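You operate a simulated robot arm through the tools that you are given. There is no shell and no other tool. Be economical: measure what you need, move in short steps, check, and stop when the job is done.

The job below is to be done with a simulated robot arm. You get a single attempt, and the scene is never put back.

Task
Put things in order on the white table. At the end: the teal peg stands where the purple peg stood; the purple peg stands where the green block sponge stood; the green block sponge from the white table stands where the brown wooden brush stood; the gold roller stands where the teal peg stood; the brown wooden brush is on the cream tray; whatever was shut is shut again. Leave all else as you found it, and nothing knocked over.
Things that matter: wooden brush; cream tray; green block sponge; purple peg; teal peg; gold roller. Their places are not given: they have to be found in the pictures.

The check looks at the end state, three seconds after you hand in, the way a careful person would. Anything else that was tipped, shoved, dropped, spilled or broken makes it a failure.

Robot
A 6-joint arm with a two-finger parallel gripper, fixed in place. Base frame: the origin is at the foot of the arm, x ahead of it, y to its left, z up. Lengths are in m, angles in rad, forces in N, time in s.
With the tool pointing down near the work surface it reaches from about 0.26 to 0.74 m from the base axis. Its first joint turns from -1.152 to 1.152 rad. Payload 2.45 kg.
The tool frame sits at the grasp point between the pads (the TCP): z along the fingers, y along the line on which they close. The tips reach 0.024 m beyond it. The gripper opens to 0.068 m. The fingers are 0.017 m wide and 0.01 m thick; the gripper's body (0.04 by 0.07 m) begins 0.041 m behind the TCP.
Orientation is told as [roll, pitch, yaw] about the base's x, y, z axes, in that order, counted from this pose: with the fingers straight down and closing along the base's y, the tool's x points along the base's -x, its y along +y and its z along -z.

Tools
- The arm moves only by the tool apply_moves. Its argument "motion" is a list of rows, each a list of 3 entries, a list of its own where there are three numbers: the turn, a rotation vector about the base's x, y, z in units of 120 degrees (1.0 is 120 degrees), then the shift along the base's x, y, z in units of 500 mm (1.0 is 500 mm), then the gripper command, from -1 (shut) to 1 (fully open), values between in proportion. In form: [[[wx, wy, wz], [dx, dy, dz], jaw], ...]. A call has 1 to 8 rows; each row is the pose to reach, as a shift and turn from the pose commanded when the call began. A call with a number of a shift or a turn outside -1 to 1 is refused whole. A row lasts 0.2 s, in which the tool goes at most 0.05 m and 0.15 rad; a call with a longer step from one row to the next is refused whole, and so is a gripper value outside its range. A pose out of reach is approached as far as the arm can. The call stops where the force on the tool passes 40 N (or 10 N more than at its start, if that is more) or the arm is blocked; 0.2 s more then pass. Each finger travels about 0.108 m/s and halts on what it meets, pressing with about 39 N; the grip force reading is that of the motor and also rises with nothing between the fingers. The clock runs only during rows and for 0.2 s after the last one: add rows that repeat a pose to give the fingers time. The reply holds the time, the measured pose of the TCP, the force on the tool along the base axes, the opening and the grip force, in the units named above and with some noise, and new pictures: "views" is both (left out), scene, wrist or none.
- Cameras (640 x 400 px; columns grow to the right, rows downward): "scene" is fixed at [0.1577, 0.4295, 1.4135]; the picture's right is [-0.78, -0.63, 0.00], its down [-0.54, 0.67, -0.52] and it looks along [0.32, -0.40, -0.86] (base axes); focal length 326 px, centre (320, 200). "wrist" rides on the gripper at [0.084, 0.011, -0.075] in the tool frame; the picture's right is [-0.13, 0.99, 0.00], its down [-0.60, -0.08, -0.79] and it looks along [-0.79, -0.10, 0.61] (tool axes); focal length 251 px, centre (320, 200).
- measure_at(camera, pixels): for up to 12 pixels [column, row] of the newest picture of that camera ("zoom" is the newest enlarged one), the place [x, y, z] in the base frame of the surface seen there, good to about 0.002 m, but the place of the scene camera against the robot may be out by one fixed shift of up to 0.025 m in any direction. It takes no simulated time.
- inspect(camera, box): a new picture of the part [left, top, right, bottom] of that camera's present view, enlarged. It takes no simulated time.
- sign_off(): hands the job in; it is judged then, once.

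Go step by step. Measure first, check grasps and placings, and put right what went wrong. The budget is 80 turns and 200 pictures, counting those below and the enlarged ones. Unless the task says otherwise, let go and move clear before handing in, and close with one line.

The tools are called after "Request:" by a JSON object that holds its "op" and its "data". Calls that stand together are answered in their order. apply_moves: Moves the arm, as the interface text tells. Its arguments: {"type":"object","properties":{"motion":{"type":"array","items":{"type":"array"}},"views":{"type":"string","enum":["both","scene","wrist","none"]}},"required":["motion"]} The other tools are called the same way: measure_at (camera, pixels) gives the place of the surface under pixels of a picture; inspect (camera, box) takes an enlarged picture of a part of a camera's view; sign_off () hands the job in.

At the start:

```text
time: 0.0
position: [0.4362, 0.0075, 1.0074]
ee_rot: [0.001, -0.001, 0.0]
force: [-0.3, -0.5, 0.7]
finger_gap: 0.0681
grasp_force: 0.1
```

scene: 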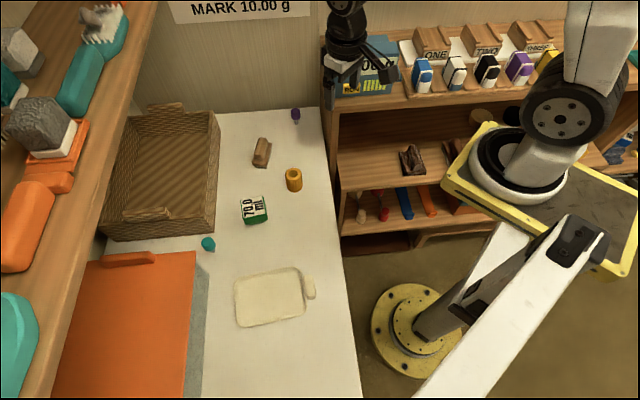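
wrist: 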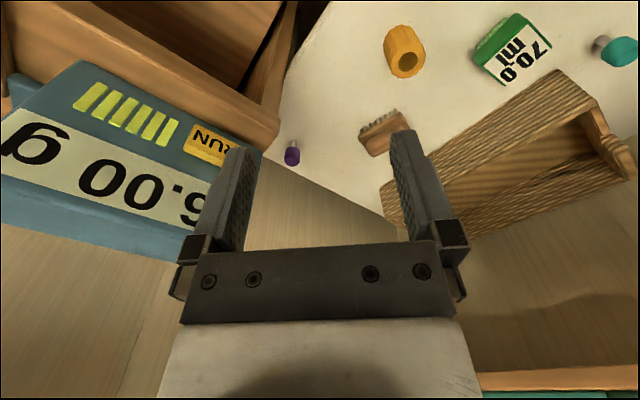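

The scene shows brush (262,152), purple peg (295,115), gold roller (293,180), green sponge (255,210), teal peg (208,243) and tray (270,297). I'll measure them and zoom in.

Request:
{"op": "measure_at", "data": {"camera": "scene", "pixels": [[262, 145], [262, 160], [295, 112], [296, 121], [293, 173], [256, 210], [208, 241], [270, 297], [310, 288], [230, 180], [300, 230], [150, 330]]}}

Request:
{"op": "inspect", "data": {"camera": "scene", "box": [190, 90, 350, 190]}}

Request:
{"op": "inspect", "data": {"camera": "scene", "box": [180, 180, 372, 340]}}

Request:
{"op": "inspect", "data": {"camera": "wrist", "box": [260, 0, 640, 240]}}

```text
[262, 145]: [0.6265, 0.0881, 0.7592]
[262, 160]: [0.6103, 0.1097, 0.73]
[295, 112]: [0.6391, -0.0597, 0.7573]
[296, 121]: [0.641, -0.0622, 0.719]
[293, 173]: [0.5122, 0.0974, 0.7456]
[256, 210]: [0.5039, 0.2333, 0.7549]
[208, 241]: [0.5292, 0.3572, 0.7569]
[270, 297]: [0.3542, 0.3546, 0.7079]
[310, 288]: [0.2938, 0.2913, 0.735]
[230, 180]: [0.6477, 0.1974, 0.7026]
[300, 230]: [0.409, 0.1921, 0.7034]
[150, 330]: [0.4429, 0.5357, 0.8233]
```

```text
4.00 times, centred on (270, 140) of scene
```

zoom: 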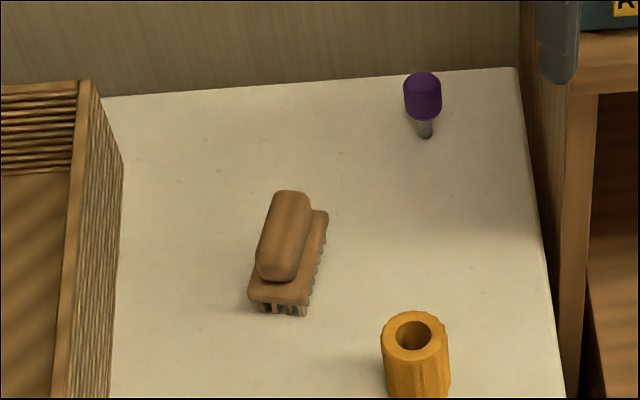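

```text
2.50 times, centred on (276, 260) of scene
```

zoom: 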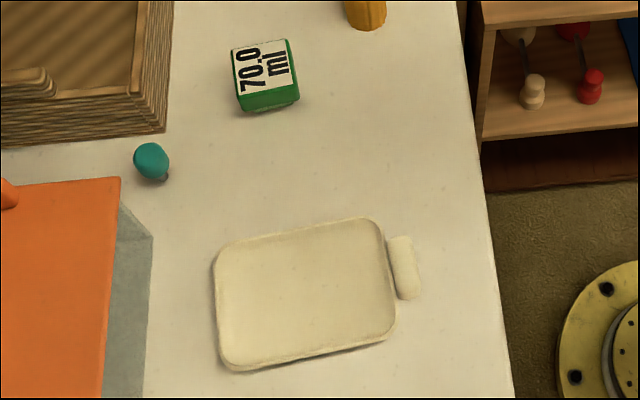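

```text
1.67 times, centred on (450, 120) of wrist
```

zoom: 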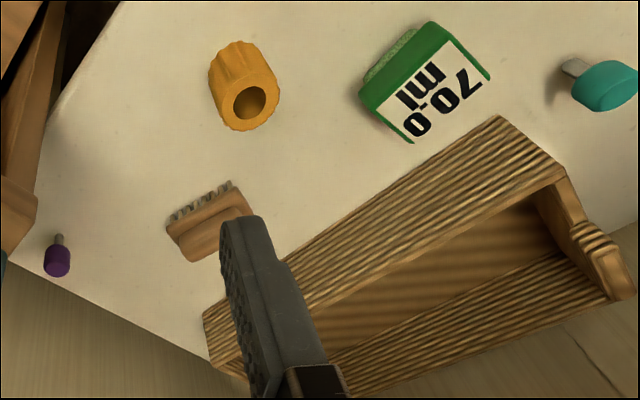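

The scene camera reads the table at about 0.703 rather than 0.72, so it is shifted. I'll measure the same things from the wrist camera to find the shift.

Request:
{"op": "measure_at", "data": {"camera": "wrist", "pixels": [[292, 156], [292, 146], [376, 136], [380, 150], [393, 128], [396, 42], [409, 63], [517, 55], [498, 32], [622, 50], [600, 41], [460, 40]]}}

Request:
{"op": "measure_at", "data": {"camera": "scene", "pixels": [[245, 200], [265, 197], [267, 216], [243, 222], [256, 138], [267, 140], [253, 164], [266, 165], [286, 173], [301, 173], [294, 168], [205, 238]]}}

```text
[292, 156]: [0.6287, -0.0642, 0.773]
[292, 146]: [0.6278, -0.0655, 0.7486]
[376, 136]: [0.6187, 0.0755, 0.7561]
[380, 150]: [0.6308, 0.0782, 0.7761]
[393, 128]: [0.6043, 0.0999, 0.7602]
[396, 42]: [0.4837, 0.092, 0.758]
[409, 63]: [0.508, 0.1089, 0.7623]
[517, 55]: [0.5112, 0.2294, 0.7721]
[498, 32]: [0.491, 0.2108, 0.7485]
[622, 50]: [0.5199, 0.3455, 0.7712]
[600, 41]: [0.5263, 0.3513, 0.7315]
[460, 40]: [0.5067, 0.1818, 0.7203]
```

```text
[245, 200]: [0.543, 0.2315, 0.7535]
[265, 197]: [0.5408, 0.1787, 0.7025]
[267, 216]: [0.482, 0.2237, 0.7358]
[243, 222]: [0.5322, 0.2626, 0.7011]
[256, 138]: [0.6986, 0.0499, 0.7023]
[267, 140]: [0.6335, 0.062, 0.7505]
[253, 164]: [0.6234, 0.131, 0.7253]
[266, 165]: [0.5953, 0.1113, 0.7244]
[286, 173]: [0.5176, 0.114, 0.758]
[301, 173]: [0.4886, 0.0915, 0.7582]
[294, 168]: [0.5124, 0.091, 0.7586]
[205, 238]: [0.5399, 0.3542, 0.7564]
```

The wrist readings put the table at 0.720 and imply a scene shift of a few mm in x/y and about −17 mm in z. I'll move the arm closer above the middle to see the brush, roller and purple peg well.

Request:
{"op": "apply_moves", "data": {"motion": [[[0, 0, 0], [0.03, 0.04, -0.065], 1], [[0, 0, 0], [0.06, 0.08, -0.13], 1], [[0, 0, 0], [0.09, 0.12, -0.195], 1], [[0, 0, 0], [0.12, 0.16, -0.26], 1], [[0, 0, 0], [0.12, 0.16, -0.26], 1]]}}

```text
time: 1.2
position: [0.4967, 0.0892, 0.8767]
ee_rot: [-0.001, 0.0, 0.0]
force: [-0.4, 1.0, -0.2]
finger_gap: 0.068
grasp_force: 0.1
```

scene: 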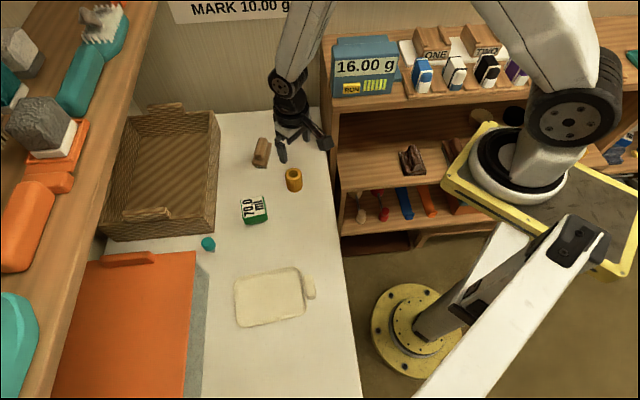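
wrist: 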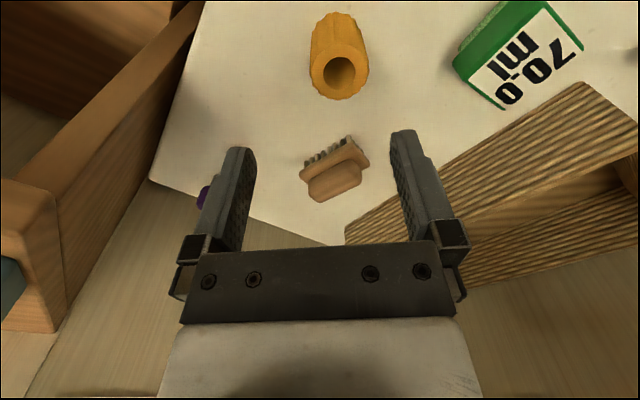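

The brush is now close at (335,172), standing on its bristles. I'll zoom in and measure its corners.

Request:
{"op": "inspect", "data": {"camera": "wrist", "box": [260, 110, 420, 210]}}

Request:
{"op": "measure_at", "data": {"camera": "wrist", "pixels": [[314, 199], [360, 180], [310, 185], [354, 166], [304, 176], [366, 158], [340, 71], [330, 76], [348, 60], [338, 92], [312, 67], [366, 67]]}}

Request:
{"op": "measure_at", "data": {"camera": "scene", "pixels": [[230, 180], [283, 250]]}}

```text
4.00 times, centred on (340, 160) of wrist
```

zoom: 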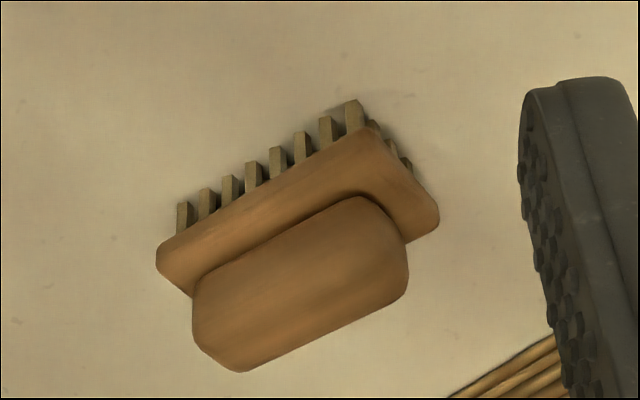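

```text
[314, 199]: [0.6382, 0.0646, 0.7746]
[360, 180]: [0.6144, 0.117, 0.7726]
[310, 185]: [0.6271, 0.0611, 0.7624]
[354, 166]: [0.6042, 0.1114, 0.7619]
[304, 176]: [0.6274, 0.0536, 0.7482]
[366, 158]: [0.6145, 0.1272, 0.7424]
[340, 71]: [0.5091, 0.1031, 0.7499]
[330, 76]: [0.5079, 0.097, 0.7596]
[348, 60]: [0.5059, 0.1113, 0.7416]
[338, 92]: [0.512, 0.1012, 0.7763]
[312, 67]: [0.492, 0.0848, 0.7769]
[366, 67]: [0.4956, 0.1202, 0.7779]
```

```text
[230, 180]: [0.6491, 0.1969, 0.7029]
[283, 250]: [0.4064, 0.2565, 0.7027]
```

The brush's long axis is about 24° off the y axis. I'll measure the handle edges more finely, plus the basket rim.

Request:
{"op": "measure_at", "data": {"camera": "zoom", "pixels": [[205, 285], [355, 205], [280, 250], [325, 325], [240, 362], [400, 290], [300, 290], [165, 255], [370, 140], [432, 220], [185, 225], [350, 110]]}}

Request:
{"op": "measure_at", "data": {"camera": "scene", "pixels": [[215, 113], [218, 150], [210, 200], [213, 228], [183, 235], [130, 255], [196, 258], [300, 268], [240, 278], [239, 325], [305, 315], [270, 297]]}}

```text
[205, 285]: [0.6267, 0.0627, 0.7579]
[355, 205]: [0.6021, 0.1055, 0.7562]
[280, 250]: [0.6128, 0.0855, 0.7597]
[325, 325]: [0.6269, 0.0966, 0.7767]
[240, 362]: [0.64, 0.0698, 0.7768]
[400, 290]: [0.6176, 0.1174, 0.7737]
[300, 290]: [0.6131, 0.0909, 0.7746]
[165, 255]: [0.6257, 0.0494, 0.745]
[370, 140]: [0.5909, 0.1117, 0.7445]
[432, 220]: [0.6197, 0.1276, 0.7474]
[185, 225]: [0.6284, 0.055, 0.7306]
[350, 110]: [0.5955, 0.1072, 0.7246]
```

```text
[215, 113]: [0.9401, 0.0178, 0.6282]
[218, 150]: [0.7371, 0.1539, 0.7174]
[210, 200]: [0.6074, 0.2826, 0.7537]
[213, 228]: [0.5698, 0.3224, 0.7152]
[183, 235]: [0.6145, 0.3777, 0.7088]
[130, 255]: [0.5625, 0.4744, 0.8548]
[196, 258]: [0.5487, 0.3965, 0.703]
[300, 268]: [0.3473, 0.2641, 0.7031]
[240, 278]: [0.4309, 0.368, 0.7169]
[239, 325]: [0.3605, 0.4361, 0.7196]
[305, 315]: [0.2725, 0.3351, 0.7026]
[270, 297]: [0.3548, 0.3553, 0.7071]
```

Brush centre works out at (0.621, 0.089), with its short axis along yaw −65.6° and the plate at z 0.74–0.755. I'll turn and move above it.

Request:
{"op": "apply_moves", "data": {"motion": [[[0, 0, -0.0684], [0.031, 0, -0.007], 1], [[0, 0, -0.1368], [0.062, 0, -0.014], 1], [[0, 0, -0.2051], [0.093, 0, -0.02], 1], [[0, 0, -0.2735], [0.124, 0, -0.027], 1], [[0, 0, -0.3419], [0.155, 0, -0.034], 1], [[0, 0, -0.4103], [0.186, 0, -0.04], 1], [[0, 0, -0.4786], [0.217, 0, -0.047], 1], [[0, 0, -0.547], [0.248, 0, -0.054], 1]]}}

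```text
time: 3.0
position: [0.6189, 0.0868, 0.8496]
ee_rot: [0.002, -0.001, -1.147]
force: [-1.2, 0.0, 0.1]
finger_gap: 0.0678
grasp_force: 0.1
```

scene: 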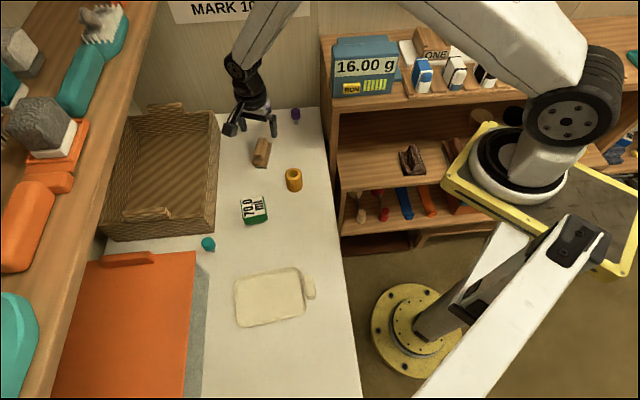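
wrist: 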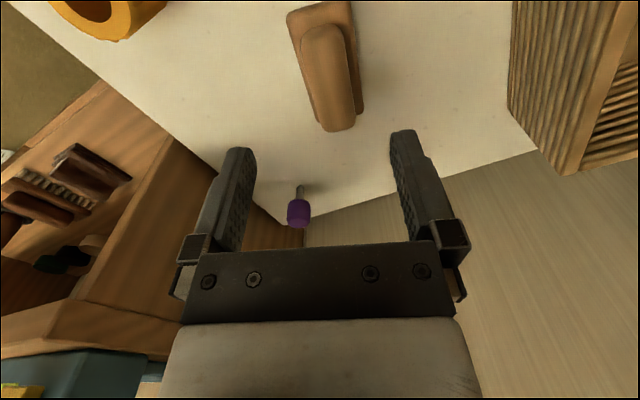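

The gripper is above the brush. I'll re-measure the brush from this angle, and the purple peg at (299,205).

Request:
{"op": "measure_at", "data": {"camera": "wrist", "pixels": [[303, 40], [345, 40], [318, 70], [352, 70], [325, 110], [353, 110], [292, 20], [358, 80], [330, 90], [298, 213], [299, 203], [300, 190]]}}

Request:
{"op": "inspect", "data": {"camera": "wrist", "box": [250, 0, 410, 240]}}

```text
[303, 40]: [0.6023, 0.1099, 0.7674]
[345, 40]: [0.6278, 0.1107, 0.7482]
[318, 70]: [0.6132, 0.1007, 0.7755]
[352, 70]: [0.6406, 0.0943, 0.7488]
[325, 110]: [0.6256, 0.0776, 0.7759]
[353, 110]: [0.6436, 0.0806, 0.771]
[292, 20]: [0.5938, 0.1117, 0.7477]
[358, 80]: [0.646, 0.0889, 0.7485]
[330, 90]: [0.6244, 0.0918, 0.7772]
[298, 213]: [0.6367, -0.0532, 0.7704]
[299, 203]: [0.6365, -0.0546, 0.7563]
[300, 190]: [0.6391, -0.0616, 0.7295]
```

```text
1.67 times, centred on (330, 120) of wrist
```

zoom: 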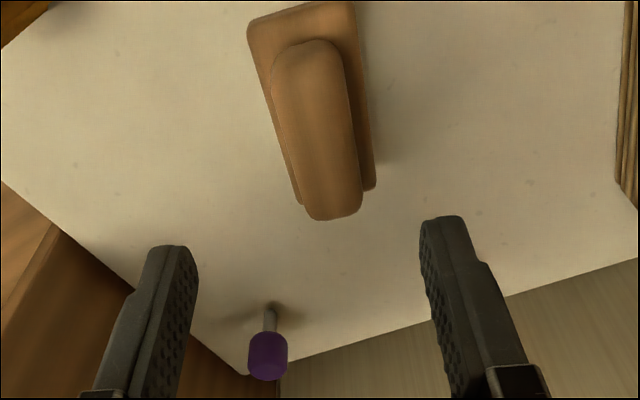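

I'll refine the brush axis with points along its handle and plate edges.

Request:
{"op": "measure_at", "data": {"camera": "zoom", "pixels": [[300, 60], [315, 60], [330, 60], [305, 130], [320, 130], [335, 130], [312, 190], [330, 190], [348, 190], [268, 100], [290, 170], [360, 60]]}}

Request:
{"op": "measure_at", "data": {"camera": "zoom", "pixels": [[252, 40], [298, 200], [372, 183], [367, 120], [270, 95], [350, 20], [275, 80], [345, 80], [285, 130], [355, 150], [303, 200], [360, 195]]}}

```text
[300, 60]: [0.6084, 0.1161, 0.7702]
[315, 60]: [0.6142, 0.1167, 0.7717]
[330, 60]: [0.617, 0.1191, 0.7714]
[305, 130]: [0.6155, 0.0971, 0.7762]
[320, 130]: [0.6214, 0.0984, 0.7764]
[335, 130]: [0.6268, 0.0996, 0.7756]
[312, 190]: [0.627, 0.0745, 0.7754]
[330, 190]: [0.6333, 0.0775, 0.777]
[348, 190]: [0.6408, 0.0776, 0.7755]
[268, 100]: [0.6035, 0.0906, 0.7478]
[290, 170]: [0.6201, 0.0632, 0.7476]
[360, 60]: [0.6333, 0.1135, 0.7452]
```

```text
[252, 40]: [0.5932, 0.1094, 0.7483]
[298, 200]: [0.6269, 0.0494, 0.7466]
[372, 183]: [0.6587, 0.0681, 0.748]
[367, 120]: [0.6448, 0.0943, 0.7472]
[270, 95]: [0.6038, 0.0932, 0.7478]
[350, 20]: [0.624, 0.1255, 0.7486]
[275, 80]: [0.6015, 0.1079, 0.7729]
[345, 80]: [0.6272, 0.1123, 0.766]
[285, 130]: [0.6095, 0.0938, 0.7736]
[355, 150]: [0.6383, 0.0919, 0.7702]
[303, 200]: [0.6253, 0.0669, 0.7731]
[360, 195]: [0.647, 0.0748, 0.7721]
```

The plate top is at 0.748 and the handle is 24 mm wide up to 0.776. The axis corrects to yaw −60.7° and the centre to (0.6255, 0.088), so I'll descend and grip the handle.

Request:
{"op": "apply_moves", "data": {"motion": [[[0, 0, 0.0417], [0.011, 0.002, -0.05], 1], [[0, 0, 0.0417], [0.011, 0.002, -0.1], 1], [[0, 0, 0.0417], [0.011, 0.002, -0.147], 1], [[0, 0, 0.0417], [0.011, 0.002, -0.147], 1], [[0, 0, 0.0417], [0.011, 0.002, -0.147], -1], [[0, 0, 0.0417], [0.011, 0.002, -0.147], -1], [[0, 0, 0.0417], [0.011, 0.002, -0.147], -1]]}}

```text
time: 4.6
position: [0.625, 0.0877, 0.7745]
ee_rot: [-0.001, 0.0, -1.058]
force: [1.4, -0.4, 0.1]
finger_gap: 0.0252
grasp_force: 39.9
```

scene: 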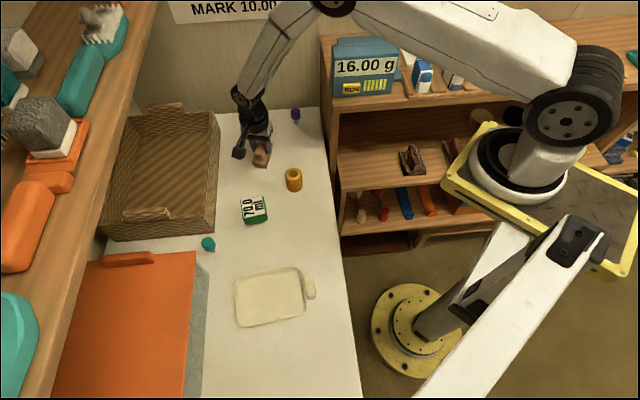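
wrist: 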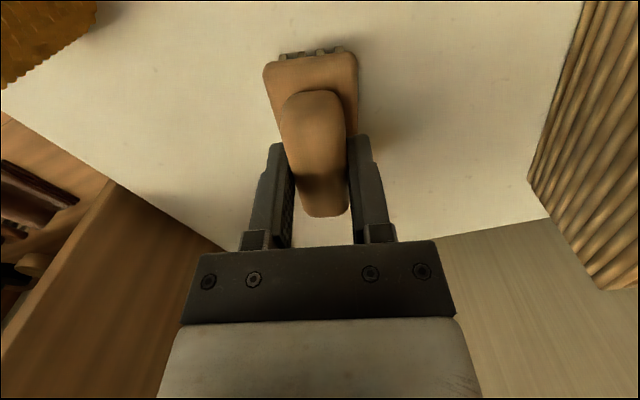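

The grip reads a 25 mm gap, matching the handle. I'll lift, then travel towards the tray while turning towards its long axis.

Request:
{"op": "apply_moves", "data": {"motion": [[[0, 0, 0], [0, 0, 0.1], -1], [[0, 0, 0], [0, 0, 0.2], -1], [[0, 0, 0.069], [-0.0664, 0.0654, 0.2], -1], [[0, 0, 0.138], [-0.1328, 0.1308, 0.2], -1], [[0, 0, 0.207], [-0.1992, 0.1962, 0.2], -1], [[0, 0, 0.276], [-0.2656, 0.2616, 0.2], -1], [[0, 0, 0.345], [-0.332, 0.327, 0.2], -1], [[0, 0, 0.414], [-0.3984, 0.3924, 0.2], -1]]}}

```text
time: 6.4
position: [0.4236, 0.2852, 0.8779]
ee_rot: [-0.001, 0.0, -0.19]
force: [0.2, -0.4, -1.0]
finger_gap: 0.025
grasp_force: 39.3
```

scene: 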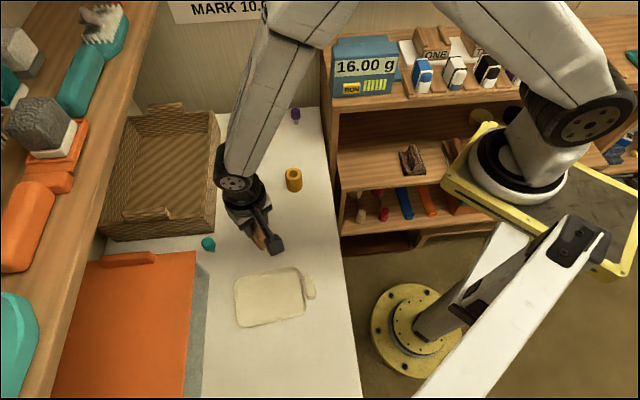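
wrist: 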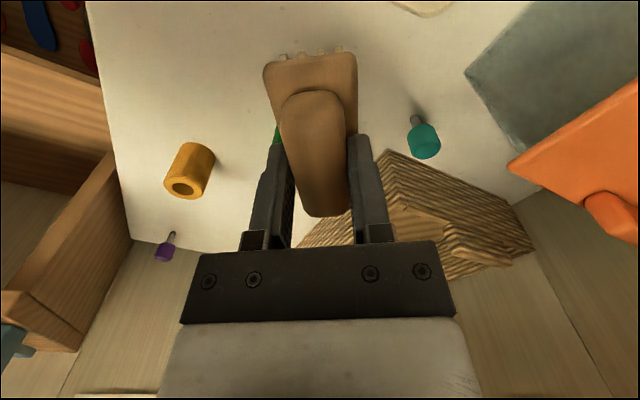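

The brush is held and the tray is unobstructed. I'll measure the tray rim and floor in an enlarged scene view, and the teal peg from the wrist.

Request:
{"op": "inspect", "data": {"camera": "scene", "box": [220, 255, 332, 335]}}

Request:
{"op": "measure_at", "data": {"camera": "wrist", "pixels": [[424, 135], [425, 150], [413, 120], [170, 237], [163, 255], [183, 188], [170, 183], [196, 190], [192, 146], [230, 120], [520, 160], [480, 70]]}}

```text
5.00 times, centred on (276, 295) of scene
```

zoom: 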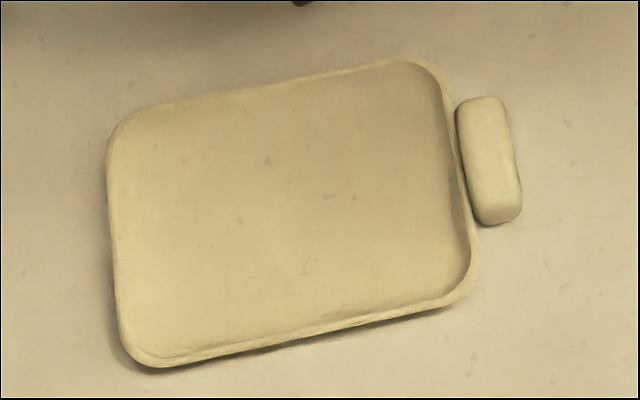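

```text
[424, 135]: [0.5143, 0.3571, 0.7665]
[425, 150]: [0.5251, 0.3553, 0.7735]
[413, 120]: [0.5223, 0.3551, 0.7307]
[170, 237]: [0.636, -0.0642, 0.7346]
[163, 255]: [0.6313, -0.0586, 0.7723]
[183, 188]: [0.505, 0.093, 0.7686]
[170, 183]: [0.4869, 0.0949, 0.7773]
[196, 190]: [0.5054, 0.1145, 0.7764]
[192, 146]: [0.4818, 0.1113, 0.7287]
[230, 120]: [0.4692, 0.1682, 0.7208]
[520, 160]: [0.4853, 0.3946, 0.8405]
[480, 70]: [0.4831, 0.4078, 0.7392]
```

Now measure the tray's edges.

Request:
{"op": "measure_at", "data": {"camera": "zoom", "pixels": [[120, 140], [135, 355], [455, 290], [425, 68], [290, 90], [300, 335], [115, 250], [460, 190], [290, 210], [300, 300], [285, 110], [490, 160]]}}

```text
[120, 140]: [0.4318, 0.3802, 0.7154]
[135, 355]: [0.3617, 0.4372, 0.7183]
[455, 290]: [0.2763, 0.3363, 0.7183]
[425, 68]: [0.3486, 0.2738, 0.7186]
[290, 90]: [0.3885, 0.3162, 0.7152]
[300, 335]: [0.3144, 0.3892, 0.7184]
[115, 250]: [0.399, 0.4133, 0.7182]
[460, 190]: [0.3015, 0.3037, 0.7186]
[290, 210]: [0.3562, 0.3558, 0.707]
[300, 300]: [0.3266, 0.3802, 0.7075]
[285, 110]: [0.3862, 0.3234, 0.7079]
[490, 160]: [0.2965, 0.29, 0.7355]
```

The tray is centred near (0.352, 0.354), floor about 0.724, long axis at 52°. I'll move above it and turn to match.

Request:
{"op": "apply_moves", "data": {"motion": [[[0, 0, 0.0655], [-0.0186, 0.0173, 0], -1], [[0, 0, 0.131], [-0.0373, 0.0347, 0], -1], [[0, 0, 0.1965], [-0.0559, 0.052, 0], -1], [[0, 0, 0.262], [-0.0745, 0.0693, 0], -1], [[0, 0, 0.3275], [-0.0931, 0.0866, 0], -1], [[0, 0, 0.393], [-0.1118, 0.104, 0], -1], [[0, 0, 0.4585], [-0.1304, 0.1213, 0], -1], [[0, 0, 0.524], [-0.149, 0.1386, 0], -1]]}}

```text
time: 8.2
position: [0.3518, 0.3539, 0.877]
ee_rot: [0.0, 0.002, 0.909]
force: [-0.6, -0.6, -1.0]
finger_gap: 0.0251
grasp_force: 38.9
```

scene: 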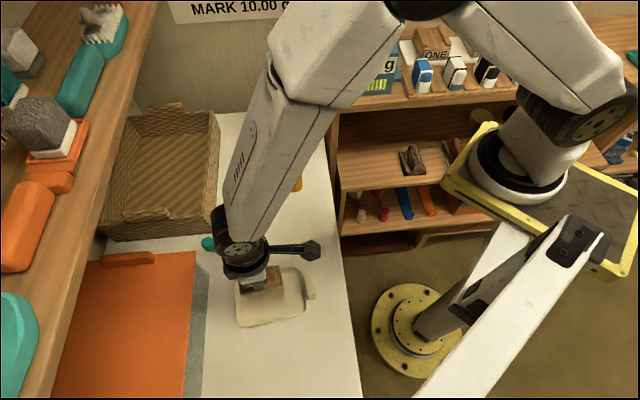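
wrist: 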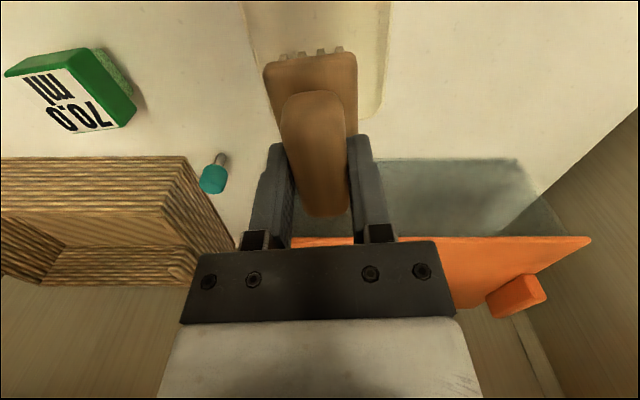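

The brush lines up with the tray. I'll descend and stop just above the tray floor.

Request:
{"op": "apply_moves", "data": {"motion": [[[0, 0, 0], [0, 0, -0.08], -1], [[0, 0, 0], [0, 0, -0.15], -1], [[0, 0, 0], [0, 0, -0.18], -1], [[0, 0, 0], [0, 0, -0.18], -1]]}}

```text
time: 9.2
position: [0.3526, 0.3529, 0.7861]
ee_rot: [0.0, 0.0, 0.904]
force: [1.0, 0.4, -1.8]
finger_gap: 0.0253
grasp_force: 39.3
```

scene: 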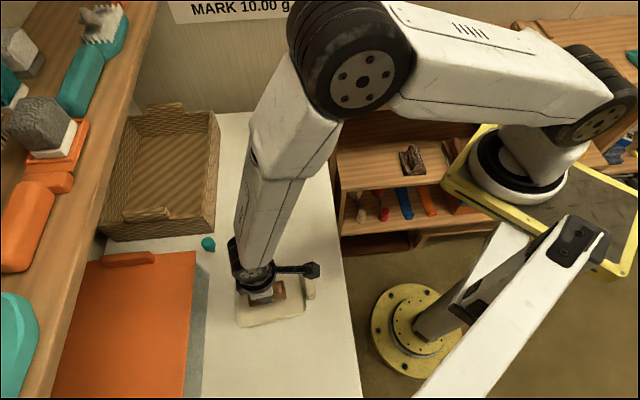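
wrist: 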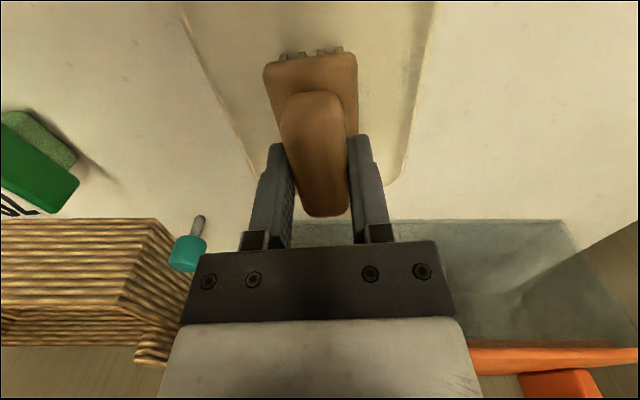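

I'll lower the last few millimetres, release, and raise.

Request:
{"op": "apply_moves", "data": {"motion": [[[0, 0, 0], [0, 0, -0.005], -1], [[0, 0, 0], [0, 0, -0.0095], -1], [[0, 0, 0], [0, 0, -0.0095], -1], [[0, 0, 0], [0, 0, -0.0095], 1], [[0, 0, 0], [0, 0, -0.0095], 1], [[0, 0, 0], [0, 0, 0.09], 1], [[0, 0, 0], [0, 0, 0.18], 1], [[0, 0, 0], [0, 0, 0.25], 1]]}}

```text
time: 11.0
position: [0.3507, 0.3521, 0.9123]
ee_rot: [0.001, -0.001, 0.907]
force: [0.1, 0.5, 0.8]
finger_gap: 0.068
grasp_force: 0.1
```

scene: 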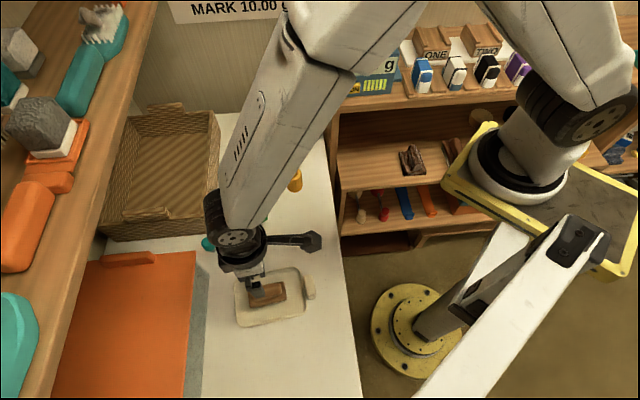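
wrist: 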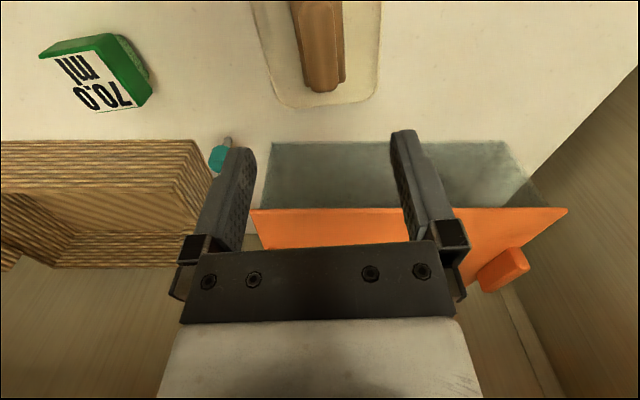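

The brush stands on the tray. Next I'll move to view the sponge from nearer.

Request:
{"op": "apply_moves", "data": {"motion": [[[0, 0, -0.05], [0.026, -0.066, -0.01], 1], [[0, 0, -0.1], [0.052, -0.132, -0.02], 1], [[0, 0, -0.15], [0.078, -0.198, -0.03], 1], [[0, 0, -0.2], [0.104, -0.264, -0.04], 1], [[0, 0, -0.24], [0.13, -0.33, -0.05], 1], [[0, 0, -0.24], [0.13, -0.33, -0.05], 1]]}}

```text
time: 12.4
position: [0.4188, 0.187, 0.8863]
ee_rot: [0.001, 0.001, 0.403]
force: [-0.1, -0.6, 0.1]
finger_gap: 0.0681
grasp_force: 0.1
```

scene: 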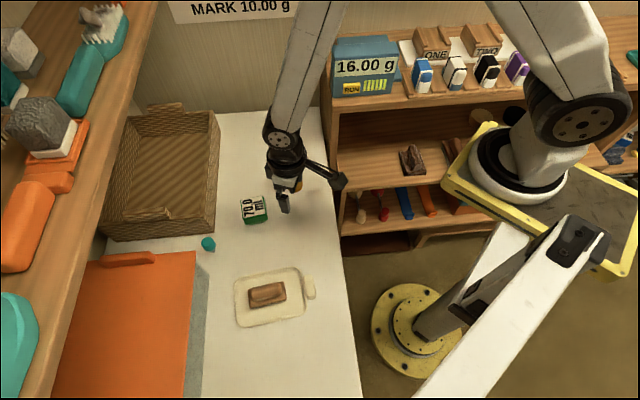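
wrist: 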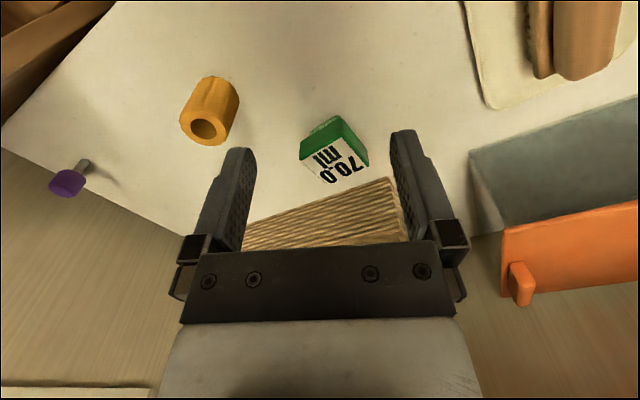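

The sponge at (335,150) shows its top label and two sides. I'll zoom in here for accurate corners.

Request:
{"op": "inspect", "data": {"camera": "wrist", "box": [270, 100, 398, 200]}}

Request:
{"op": "inspect", "data": {"camera": "scene", "box": [200, 180, 300, 250]}}

```text
4.00 times, centred on (334, 150) of wrist
```

zoom: 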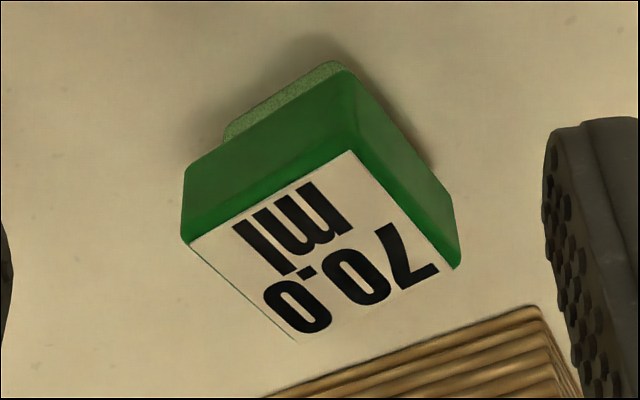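

```text
5.71 times, centred on (250, 215) of scene
```

zoom: 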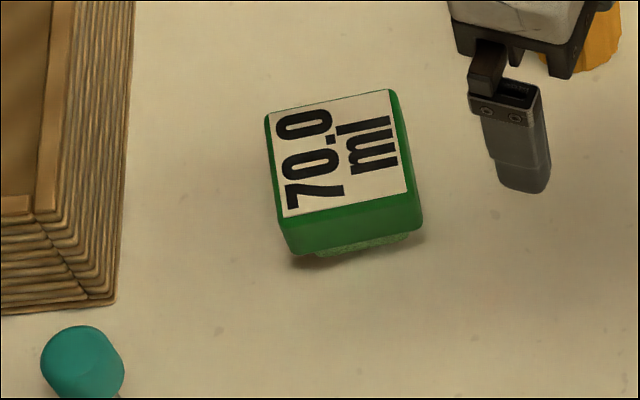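

Measure the sponge's corners in the wrist view.

Request:
{"op": "measure_at", "data": {"camera": "wrist", "pixels": [[303, 160.5], [341.5, 138.5], [366, 166], [328, 183.5], [302, 144], [337, 122], [366, 150], [335, 162], [312, 133.5], [334, 119], [322, 148], [355, 145]]}}

Request:
{"op": "measure_at", "data": {"camera": "zoom", "pixels": [[268, 112], [390, 92], [408, 190], [283, 214], [335, 155], [290, 252], [420, 222], [200, 150], [350, 250]]}}

```text
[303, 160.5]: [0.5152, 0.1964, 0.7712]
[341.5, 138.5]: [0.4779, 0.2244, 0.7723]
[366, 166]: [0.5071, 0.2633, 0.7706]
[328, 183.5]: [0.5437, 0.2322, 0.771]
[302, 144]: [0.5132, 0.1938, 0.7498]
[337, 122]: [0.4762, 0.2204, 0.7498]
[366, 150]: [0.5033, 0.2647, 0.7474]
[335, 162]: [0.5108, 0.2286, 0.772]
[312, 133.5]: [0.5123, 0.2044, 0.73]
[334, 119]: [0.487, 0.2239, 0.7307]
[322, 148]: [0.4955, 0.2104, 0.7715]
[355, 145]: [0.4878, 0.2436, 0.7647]
```

```text
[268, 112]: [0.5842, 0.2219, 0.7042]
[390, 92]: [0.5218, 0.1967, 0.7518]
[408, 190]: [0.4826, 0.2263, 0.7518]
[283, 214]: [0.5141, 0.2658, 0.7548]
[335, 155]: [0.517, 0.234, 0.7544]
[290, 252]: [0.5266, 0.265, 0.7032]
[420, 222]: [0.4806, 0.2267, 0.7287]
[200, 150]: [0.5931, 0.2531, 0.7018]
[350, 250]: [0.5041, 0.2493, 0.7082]
```

The sponge centre is (0.511, 0.229), 48 mm square, with sides at 53°, and the scene shift is about (+0.006, +0.002, −0.018). I'll align at yaw 53° and descend with open jaws to the green part.

Request:
{"op": "apply_moves", "data": {"motion": [[[0, 0, 0.0625], [0.047, 0.02, -0.018], 1], [[0, 0, 0.125], [0.094, 0.04, -0.036], 1], [[0, 0, 0.1875], [0.141, 0.06, -0.054], 1], [[0, 0, 0.25], [0.188, 0.08, -0.072], 1], [[0, 0, 0.25], [0.188, 0.08, -0.085], 1], [[0, 0, 0.25], [0.188, 0.08, -0.085], 1]]}}

```text
time: 13.8
position: [0.5129, 0.2292, 0.8446]
ee_rot: [0.001, 0.0, 0.927]
force: [0.3, -1.1, -0.1]
finger_gap: 0.068
grasp_force: 0.0
```

scene: 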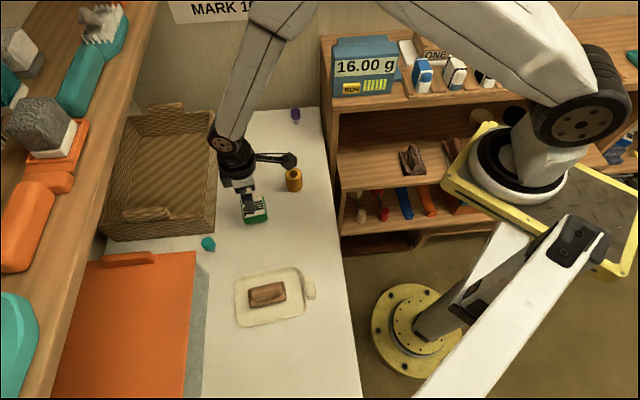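
wrist: 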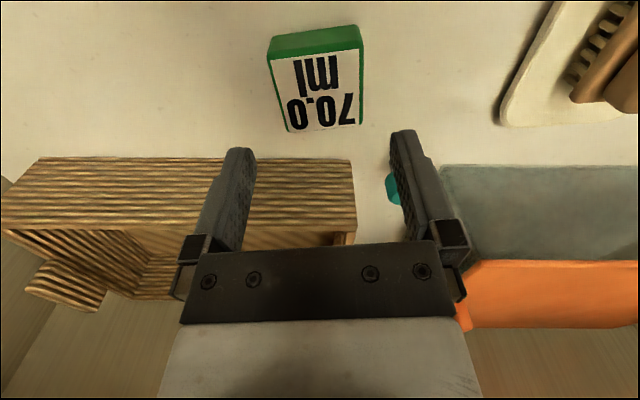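

The sponge is centred between the fingers with the walls clear. I'll descend and close.

Request:
{"op": "apply_moves", "data": {"motion": [[[0, 0, 0], [0, 0, -0.07], 1], [[0, 0, 0], [0, 0, -0.13], 1], [[0, 0, 0], [0, 0, -0.152], 1], [[0, 0, 0], [0, 0, -0.152], 1], [[0, 0, 0], [0, 0, -0.152], -1], [[0, 0, 0], [0, 0, -0.152], -1], [[0, 0, 0], [0, 0, -0.152], -1]]}}

```text
time: 15.4
position: [0.5106, 0.2295, 0.7696]
ee_rot: [0.0, 0.001, 0.926]
force: [0.9, 0.2, 0.3]
finger_gap: 0.055
grasp_force: 39.3
```

scene: 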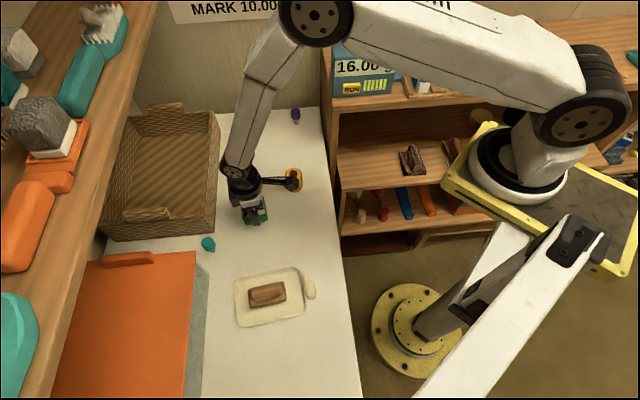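
wrist: 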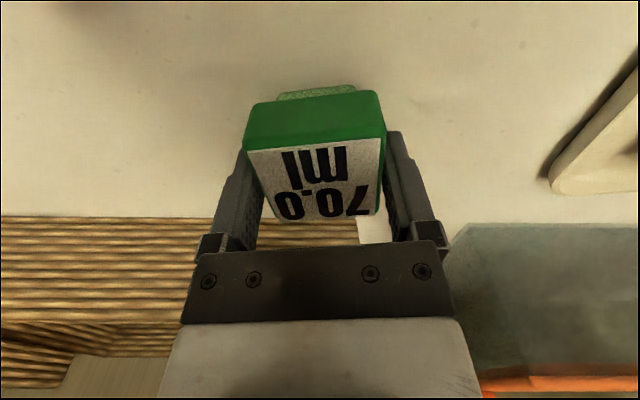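

The sponge is gripped and sits square in the view. I'll lift and carry it to the brush's old spot (0.624, 0.0885).

Request:
{"op": "apply_moves", "data": {"motion": [[[0, 0, 0], [0, 0, 0.09], -1], [[0, 0, 0], [0, 0, 0.18], -1], [[0, 0, 0], [0.057, -0.07, 0.18], -1], [[0, 0, 0], [0.113, -0.14, 0.18], -1], [[0, 0, 0], [0.17, -0.21, 0.18], -1], [[0, 0, 0], [0.226, -0.281, 0.18], -1], [[0, 0, 0], [0.226, -0.281, 0.18], -1]]}}

```text
time: 17.0
position: [0.623, 0.0885, 0.8594]
ee_rot: [0.002, 0.001, 0.928]
force: [-0.2, 0.6, -0.4]
finger_gap: 0.0554
grasp_force: 39.1
```

scene: 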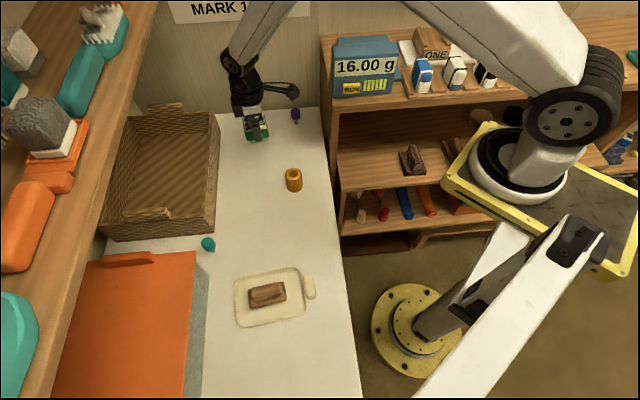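
wrist: 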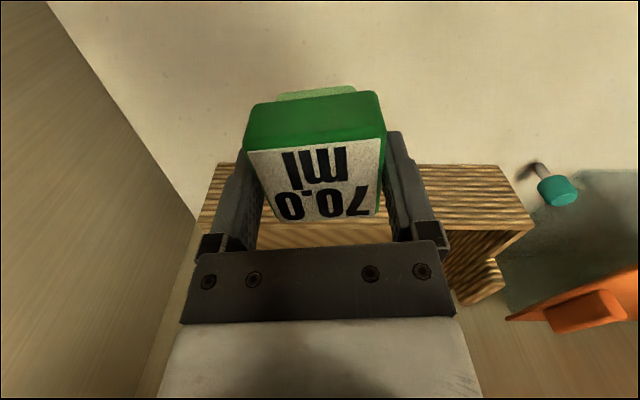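

I'll lower it to the same height it was gripped at, release, and raise.

Request:
{"op": "apply_moves", "data": {"motion": [[[0, 0, 0], [0, 0, -0.08], -1], [[0, 0, 0], [0, 0, -0.15], -1], [[0, 0, 0], [0, 0, -0.179], -1], [[0, 0, 0], [0, 0, -0.179], -1], [[0, 0, 0], [0, 0, -0.179], 1], [[0, 0, 0], [0, 0, -0.179], 1], [[0, 0, 0], [0, 0, -0.09], 1], [[0, 0, 0], [0, 0, 0], 1]]}}

```text
time: 18.8
position: [0.6217, 0.0879, 0.8584]
ee_rot: [0.001, 0.0, 0.927]
force: [0.6, 0.3, 0.2]
finger_gap: 0.0681
grasp_force: 0.1
```

scene: 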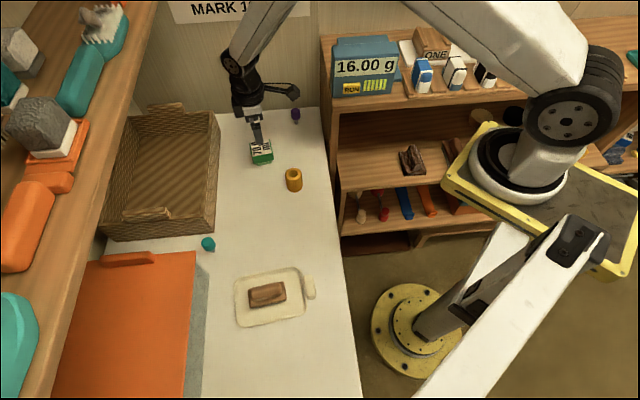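
wrist: 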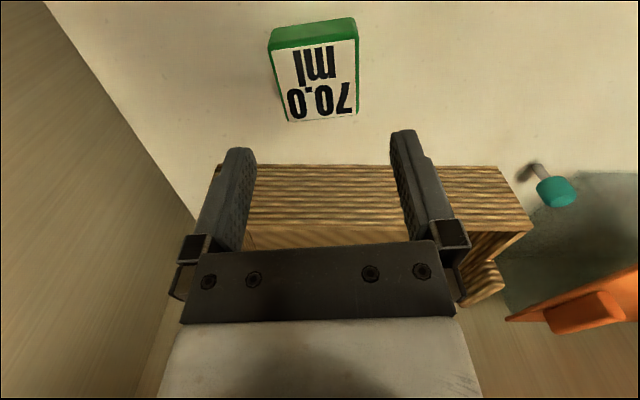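

The sponge stands at the brush's spot. Next I'll move to a viewing pose for the purple peg.

Request:
{"op": "apply_moves", "data": {"motion": [[[0, 0, -0.063], [-0.02, -0.02, 0.06], 1], [[0, 0, -0.126], [-0.05, -0.06, 0.08], 1], [[0, 0, -0.189], [-0.08, -0.1, 0.08], 1], [[0, 0, -0.252], [-0.11, -0.14, 0.08], 1], [[0, 0, -0.315], [-0.14, -0.18, 0.08], 1], [[0, 0, -0.378], [-0.17, -0.21, 0.08], 1], [[0, 0, -0.441], [-0.19, -0.24, 0.08], 1], [[0, 0, -0.441], [-0.19, -0.24, 0.08], 1]]}}

```text
time: 20.6
position: [0.5363, -0.029, 0.8999]
ee_rot: [0.0, -0.019, 0.012]
force: [6.2, 7.4, -2.7]
finger_gap: 0.0629
grasp_force: 0.0
stopped in row 8: the force on the tool passed its limit (the readings are from after the stop); the commanded pose is now the measured one
```

scene: 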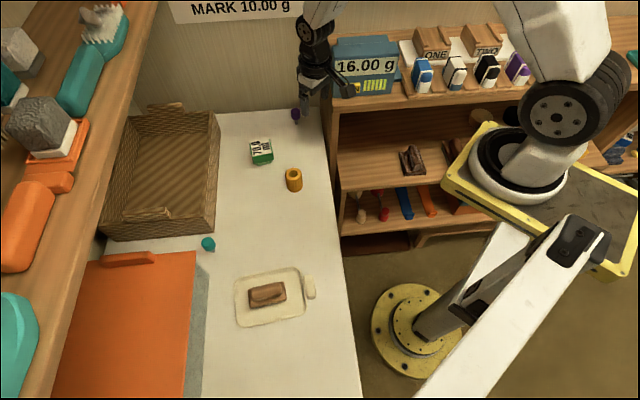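
wrist: 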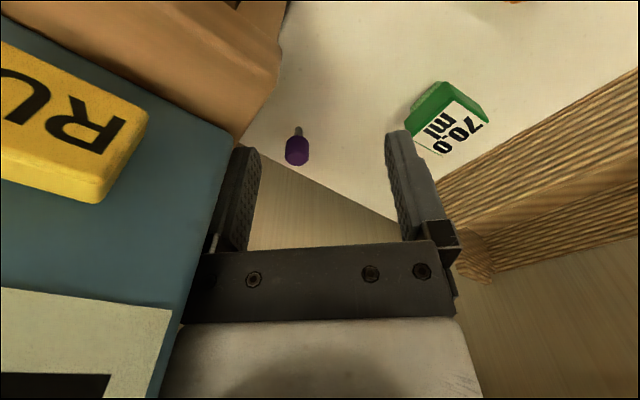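

The force limit tripped because the left finger touched the blue scale on the shelf. I'll back straight off in +y and check that the scale is undisturbed.

Request:
{"op": "apply_moves", "data": {"motion": [[[0, 0, 0], [0, 0.03, 0], 1], [[0, 0, 0], [0.02, 0.1, 0], 1], [[0, 0, 0], [0.02, 0.16, 0], 1]]}}

Request:
{"op": "inspect", "data": {"camera": "scene", "box": [320, 20, 420, 110]}}

Request:
{"op": "measure_at", "data": {"camera": "scene", "pixels": [[335, 92], [336, 60], [365, 45], [390, 85], [350, 98], [330, 120], [330, 140], [340, 200], [325, 108]]}}

```text
time: 21.4
position: [0.5446, 0.0502, 0.8995]
ee_rot: [0.0, -0.014, 0.01]
force: [0.6, 0.3, 0.3]
finger_gap: 0.0681
grasp_force: 0.1
```

scene: 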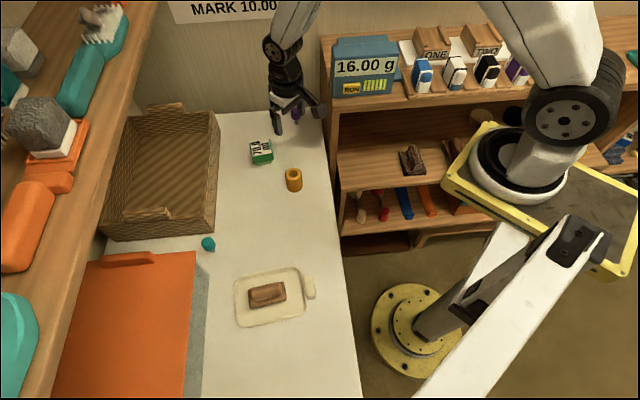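
wrist: 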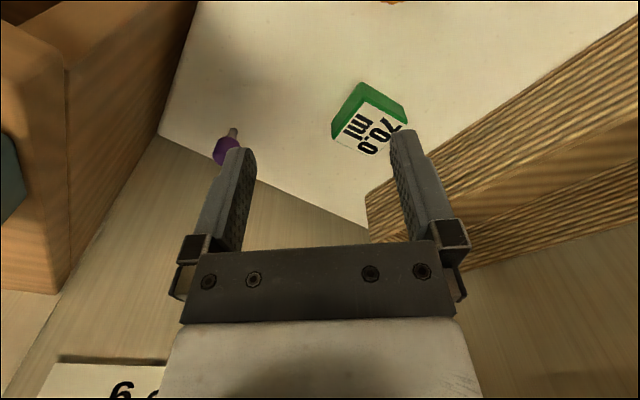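

```text
4.44 times, centred on (370, 65) of scene
```

zoom: 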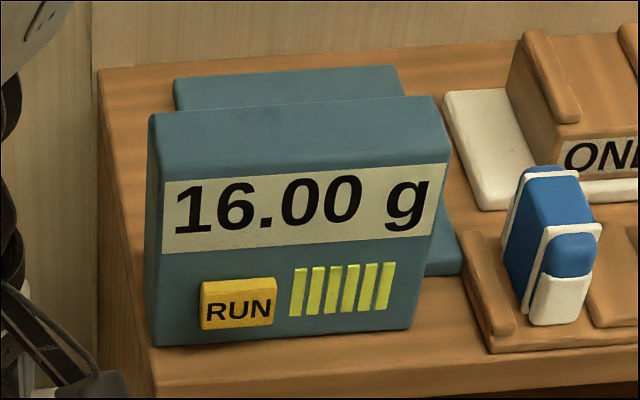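

```text
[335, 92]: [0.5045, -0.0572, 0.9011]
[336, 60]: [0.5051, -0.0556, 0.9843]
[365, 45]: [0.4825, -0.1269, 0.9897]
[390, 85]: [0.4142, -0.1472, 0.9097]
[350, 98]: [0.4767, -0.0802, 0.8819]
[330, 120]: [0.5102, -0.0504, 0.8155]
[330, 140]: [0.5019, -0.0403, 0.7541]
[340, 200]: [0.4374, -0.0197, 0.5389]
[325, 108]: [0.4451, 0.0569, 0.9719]
```

The scale sits exactly as before. I'll measure the shelf's side wall and top edge against the purple peg before going in.

Request:
{"op": "measure_at", "data": {"camera": "wrist", "pixels": [[130, 100], [185, 40], [100, 200], [68, 270], [66, 80], [60, 100], [30, 280], [3, 190], [225, 150], [233, 132], [160, 133], [240, 185]]}}

Request:
{"op": "inspect", "data": {"camera": "wrist", "box": [180, 100, 280, 180]}}

```text
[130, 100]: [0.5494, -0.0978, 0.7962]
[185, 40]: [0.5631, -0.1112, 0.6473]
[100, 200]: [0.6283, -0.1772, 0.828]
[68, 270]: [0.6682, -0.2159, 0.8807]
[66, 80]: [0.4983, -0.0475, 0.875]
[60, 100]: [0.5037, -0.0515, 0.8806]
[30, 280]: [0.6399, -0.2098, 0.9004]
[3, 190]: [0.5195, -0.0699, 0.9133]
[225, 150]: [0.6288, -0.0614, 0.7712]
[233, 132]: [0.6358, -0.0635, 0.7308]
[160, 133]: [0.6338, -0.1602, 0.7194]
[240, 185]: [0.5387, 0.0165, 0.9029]
```

```text
5.00 times, centred on (230, 140) of wrist
```

zoom: 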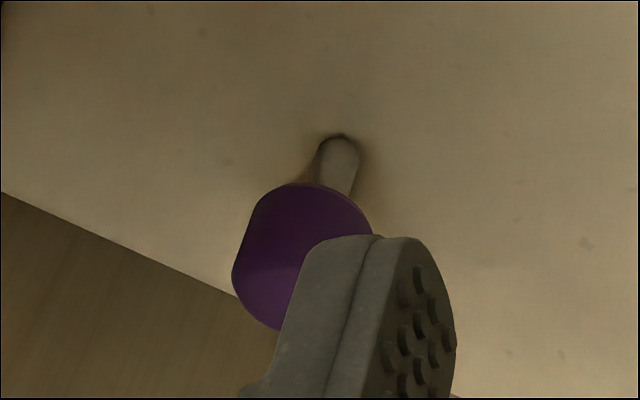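

The shelf wall runs along x+y≈0.453, about 86 mm from the purple peg, so the safe approach is yaw −45° with the camera parallel to the wall. First I'll clear the small pitch error left by the contact.

Request:
{"op": "apply_moves", "data": {"motion": [[[0, 0.0078, -0.005], [0.01, -0.02, -0.02], 1], [[0, 0.0078, -0.005], [0.01, -0.02, -0.02], 1], [[0, 0.0078, -0.005], [0.01, -0.02, -0.02], 1]], "views": "none"}}

Request:
{"op": "apply_moves", "data": {"motion": [[[0, 0, -0.0625], [0.01, -0.02, 0], 1], [[0, 0, -0.125], [0.02, -0.04, 0], 1], [[0, 0, -0.1875], [0.03, -0.06, 0], 1], [[0, 0, -0.25], [0.04, -0.08, -0.01], 1], [[0, 0, -0.3125], [0.04, -0.08, -0.02], 1], [[0, 0, -0.375], [0.04, -0.08, -0.03], 1], [[0, 0, -0.375], [0.04, -0.08, -0.03], 1]]}}

```text
time: 22.1
position: [0.5491, 0.0397, 0.8889]
ee_rot: [0.0, 0.001, -0.001]
force: [0.2, -0.5, -0.1]
finger_gap: 0.068
grasp_force: 0.0
```

```text
time: 23.8
position: [0.5685, -0.0008, 0.8752]
ee_rot: [0.001, 0.002, -0.789]
force: [-0.4, 0.7, 0.3]
finger_gap: 0.0678
grasp_force: 0.0
```

scene: 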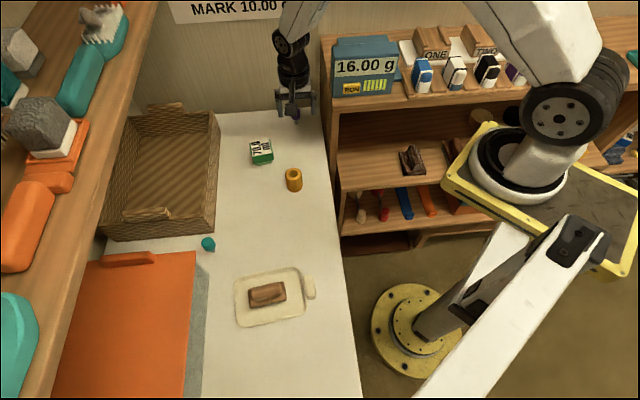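
wrist: 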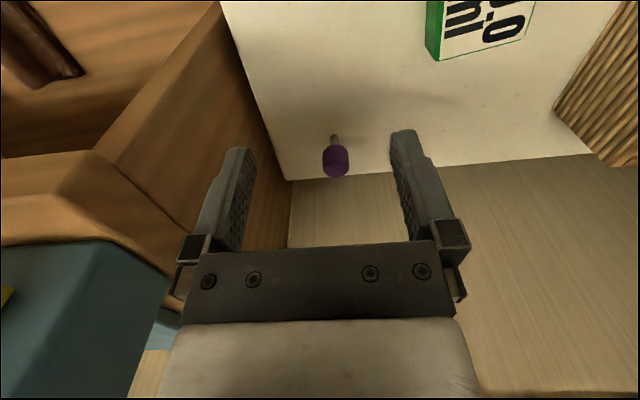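

Clear of the scale, and the purple peg is at (335,160). I'll zoom and measure it.

Request:
{"op": "inspect", "data": {"camera": "wrist", "box": [304, 120, 368, 190]}}

Request:
{"op": "measure_at", "data": {"camera": "wrist", "pixels": [[325, 160], [346, 160], [335, 160], [335, 176], [335, 169], [325, 167], [346, 167], [335, 148], [335, 142], [334, 136], [330, 138], [338, 139]]}}

```text
5.71 times, centred on (336, 155) of wrist
```

zoom: 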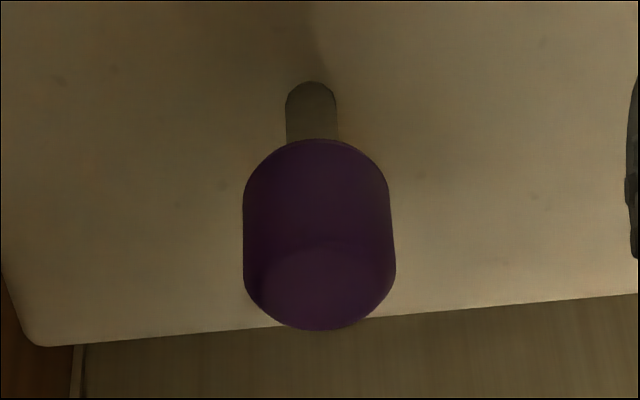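

```text
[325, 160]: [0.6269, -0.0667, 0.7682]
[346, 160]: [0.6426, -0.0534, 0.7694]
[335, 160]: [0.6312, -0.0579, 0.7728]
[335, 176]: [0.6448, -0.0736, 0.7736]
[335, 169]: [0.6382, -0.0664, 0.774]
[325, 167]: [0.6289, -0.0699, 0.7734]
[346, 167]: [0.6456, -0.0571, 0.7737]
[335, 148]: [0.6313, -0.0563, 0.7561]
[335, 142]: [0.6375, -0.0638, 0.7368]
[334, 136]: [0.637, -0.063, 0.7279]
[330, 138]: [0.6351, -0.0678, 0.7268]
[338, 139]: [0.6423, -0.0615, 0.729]
```

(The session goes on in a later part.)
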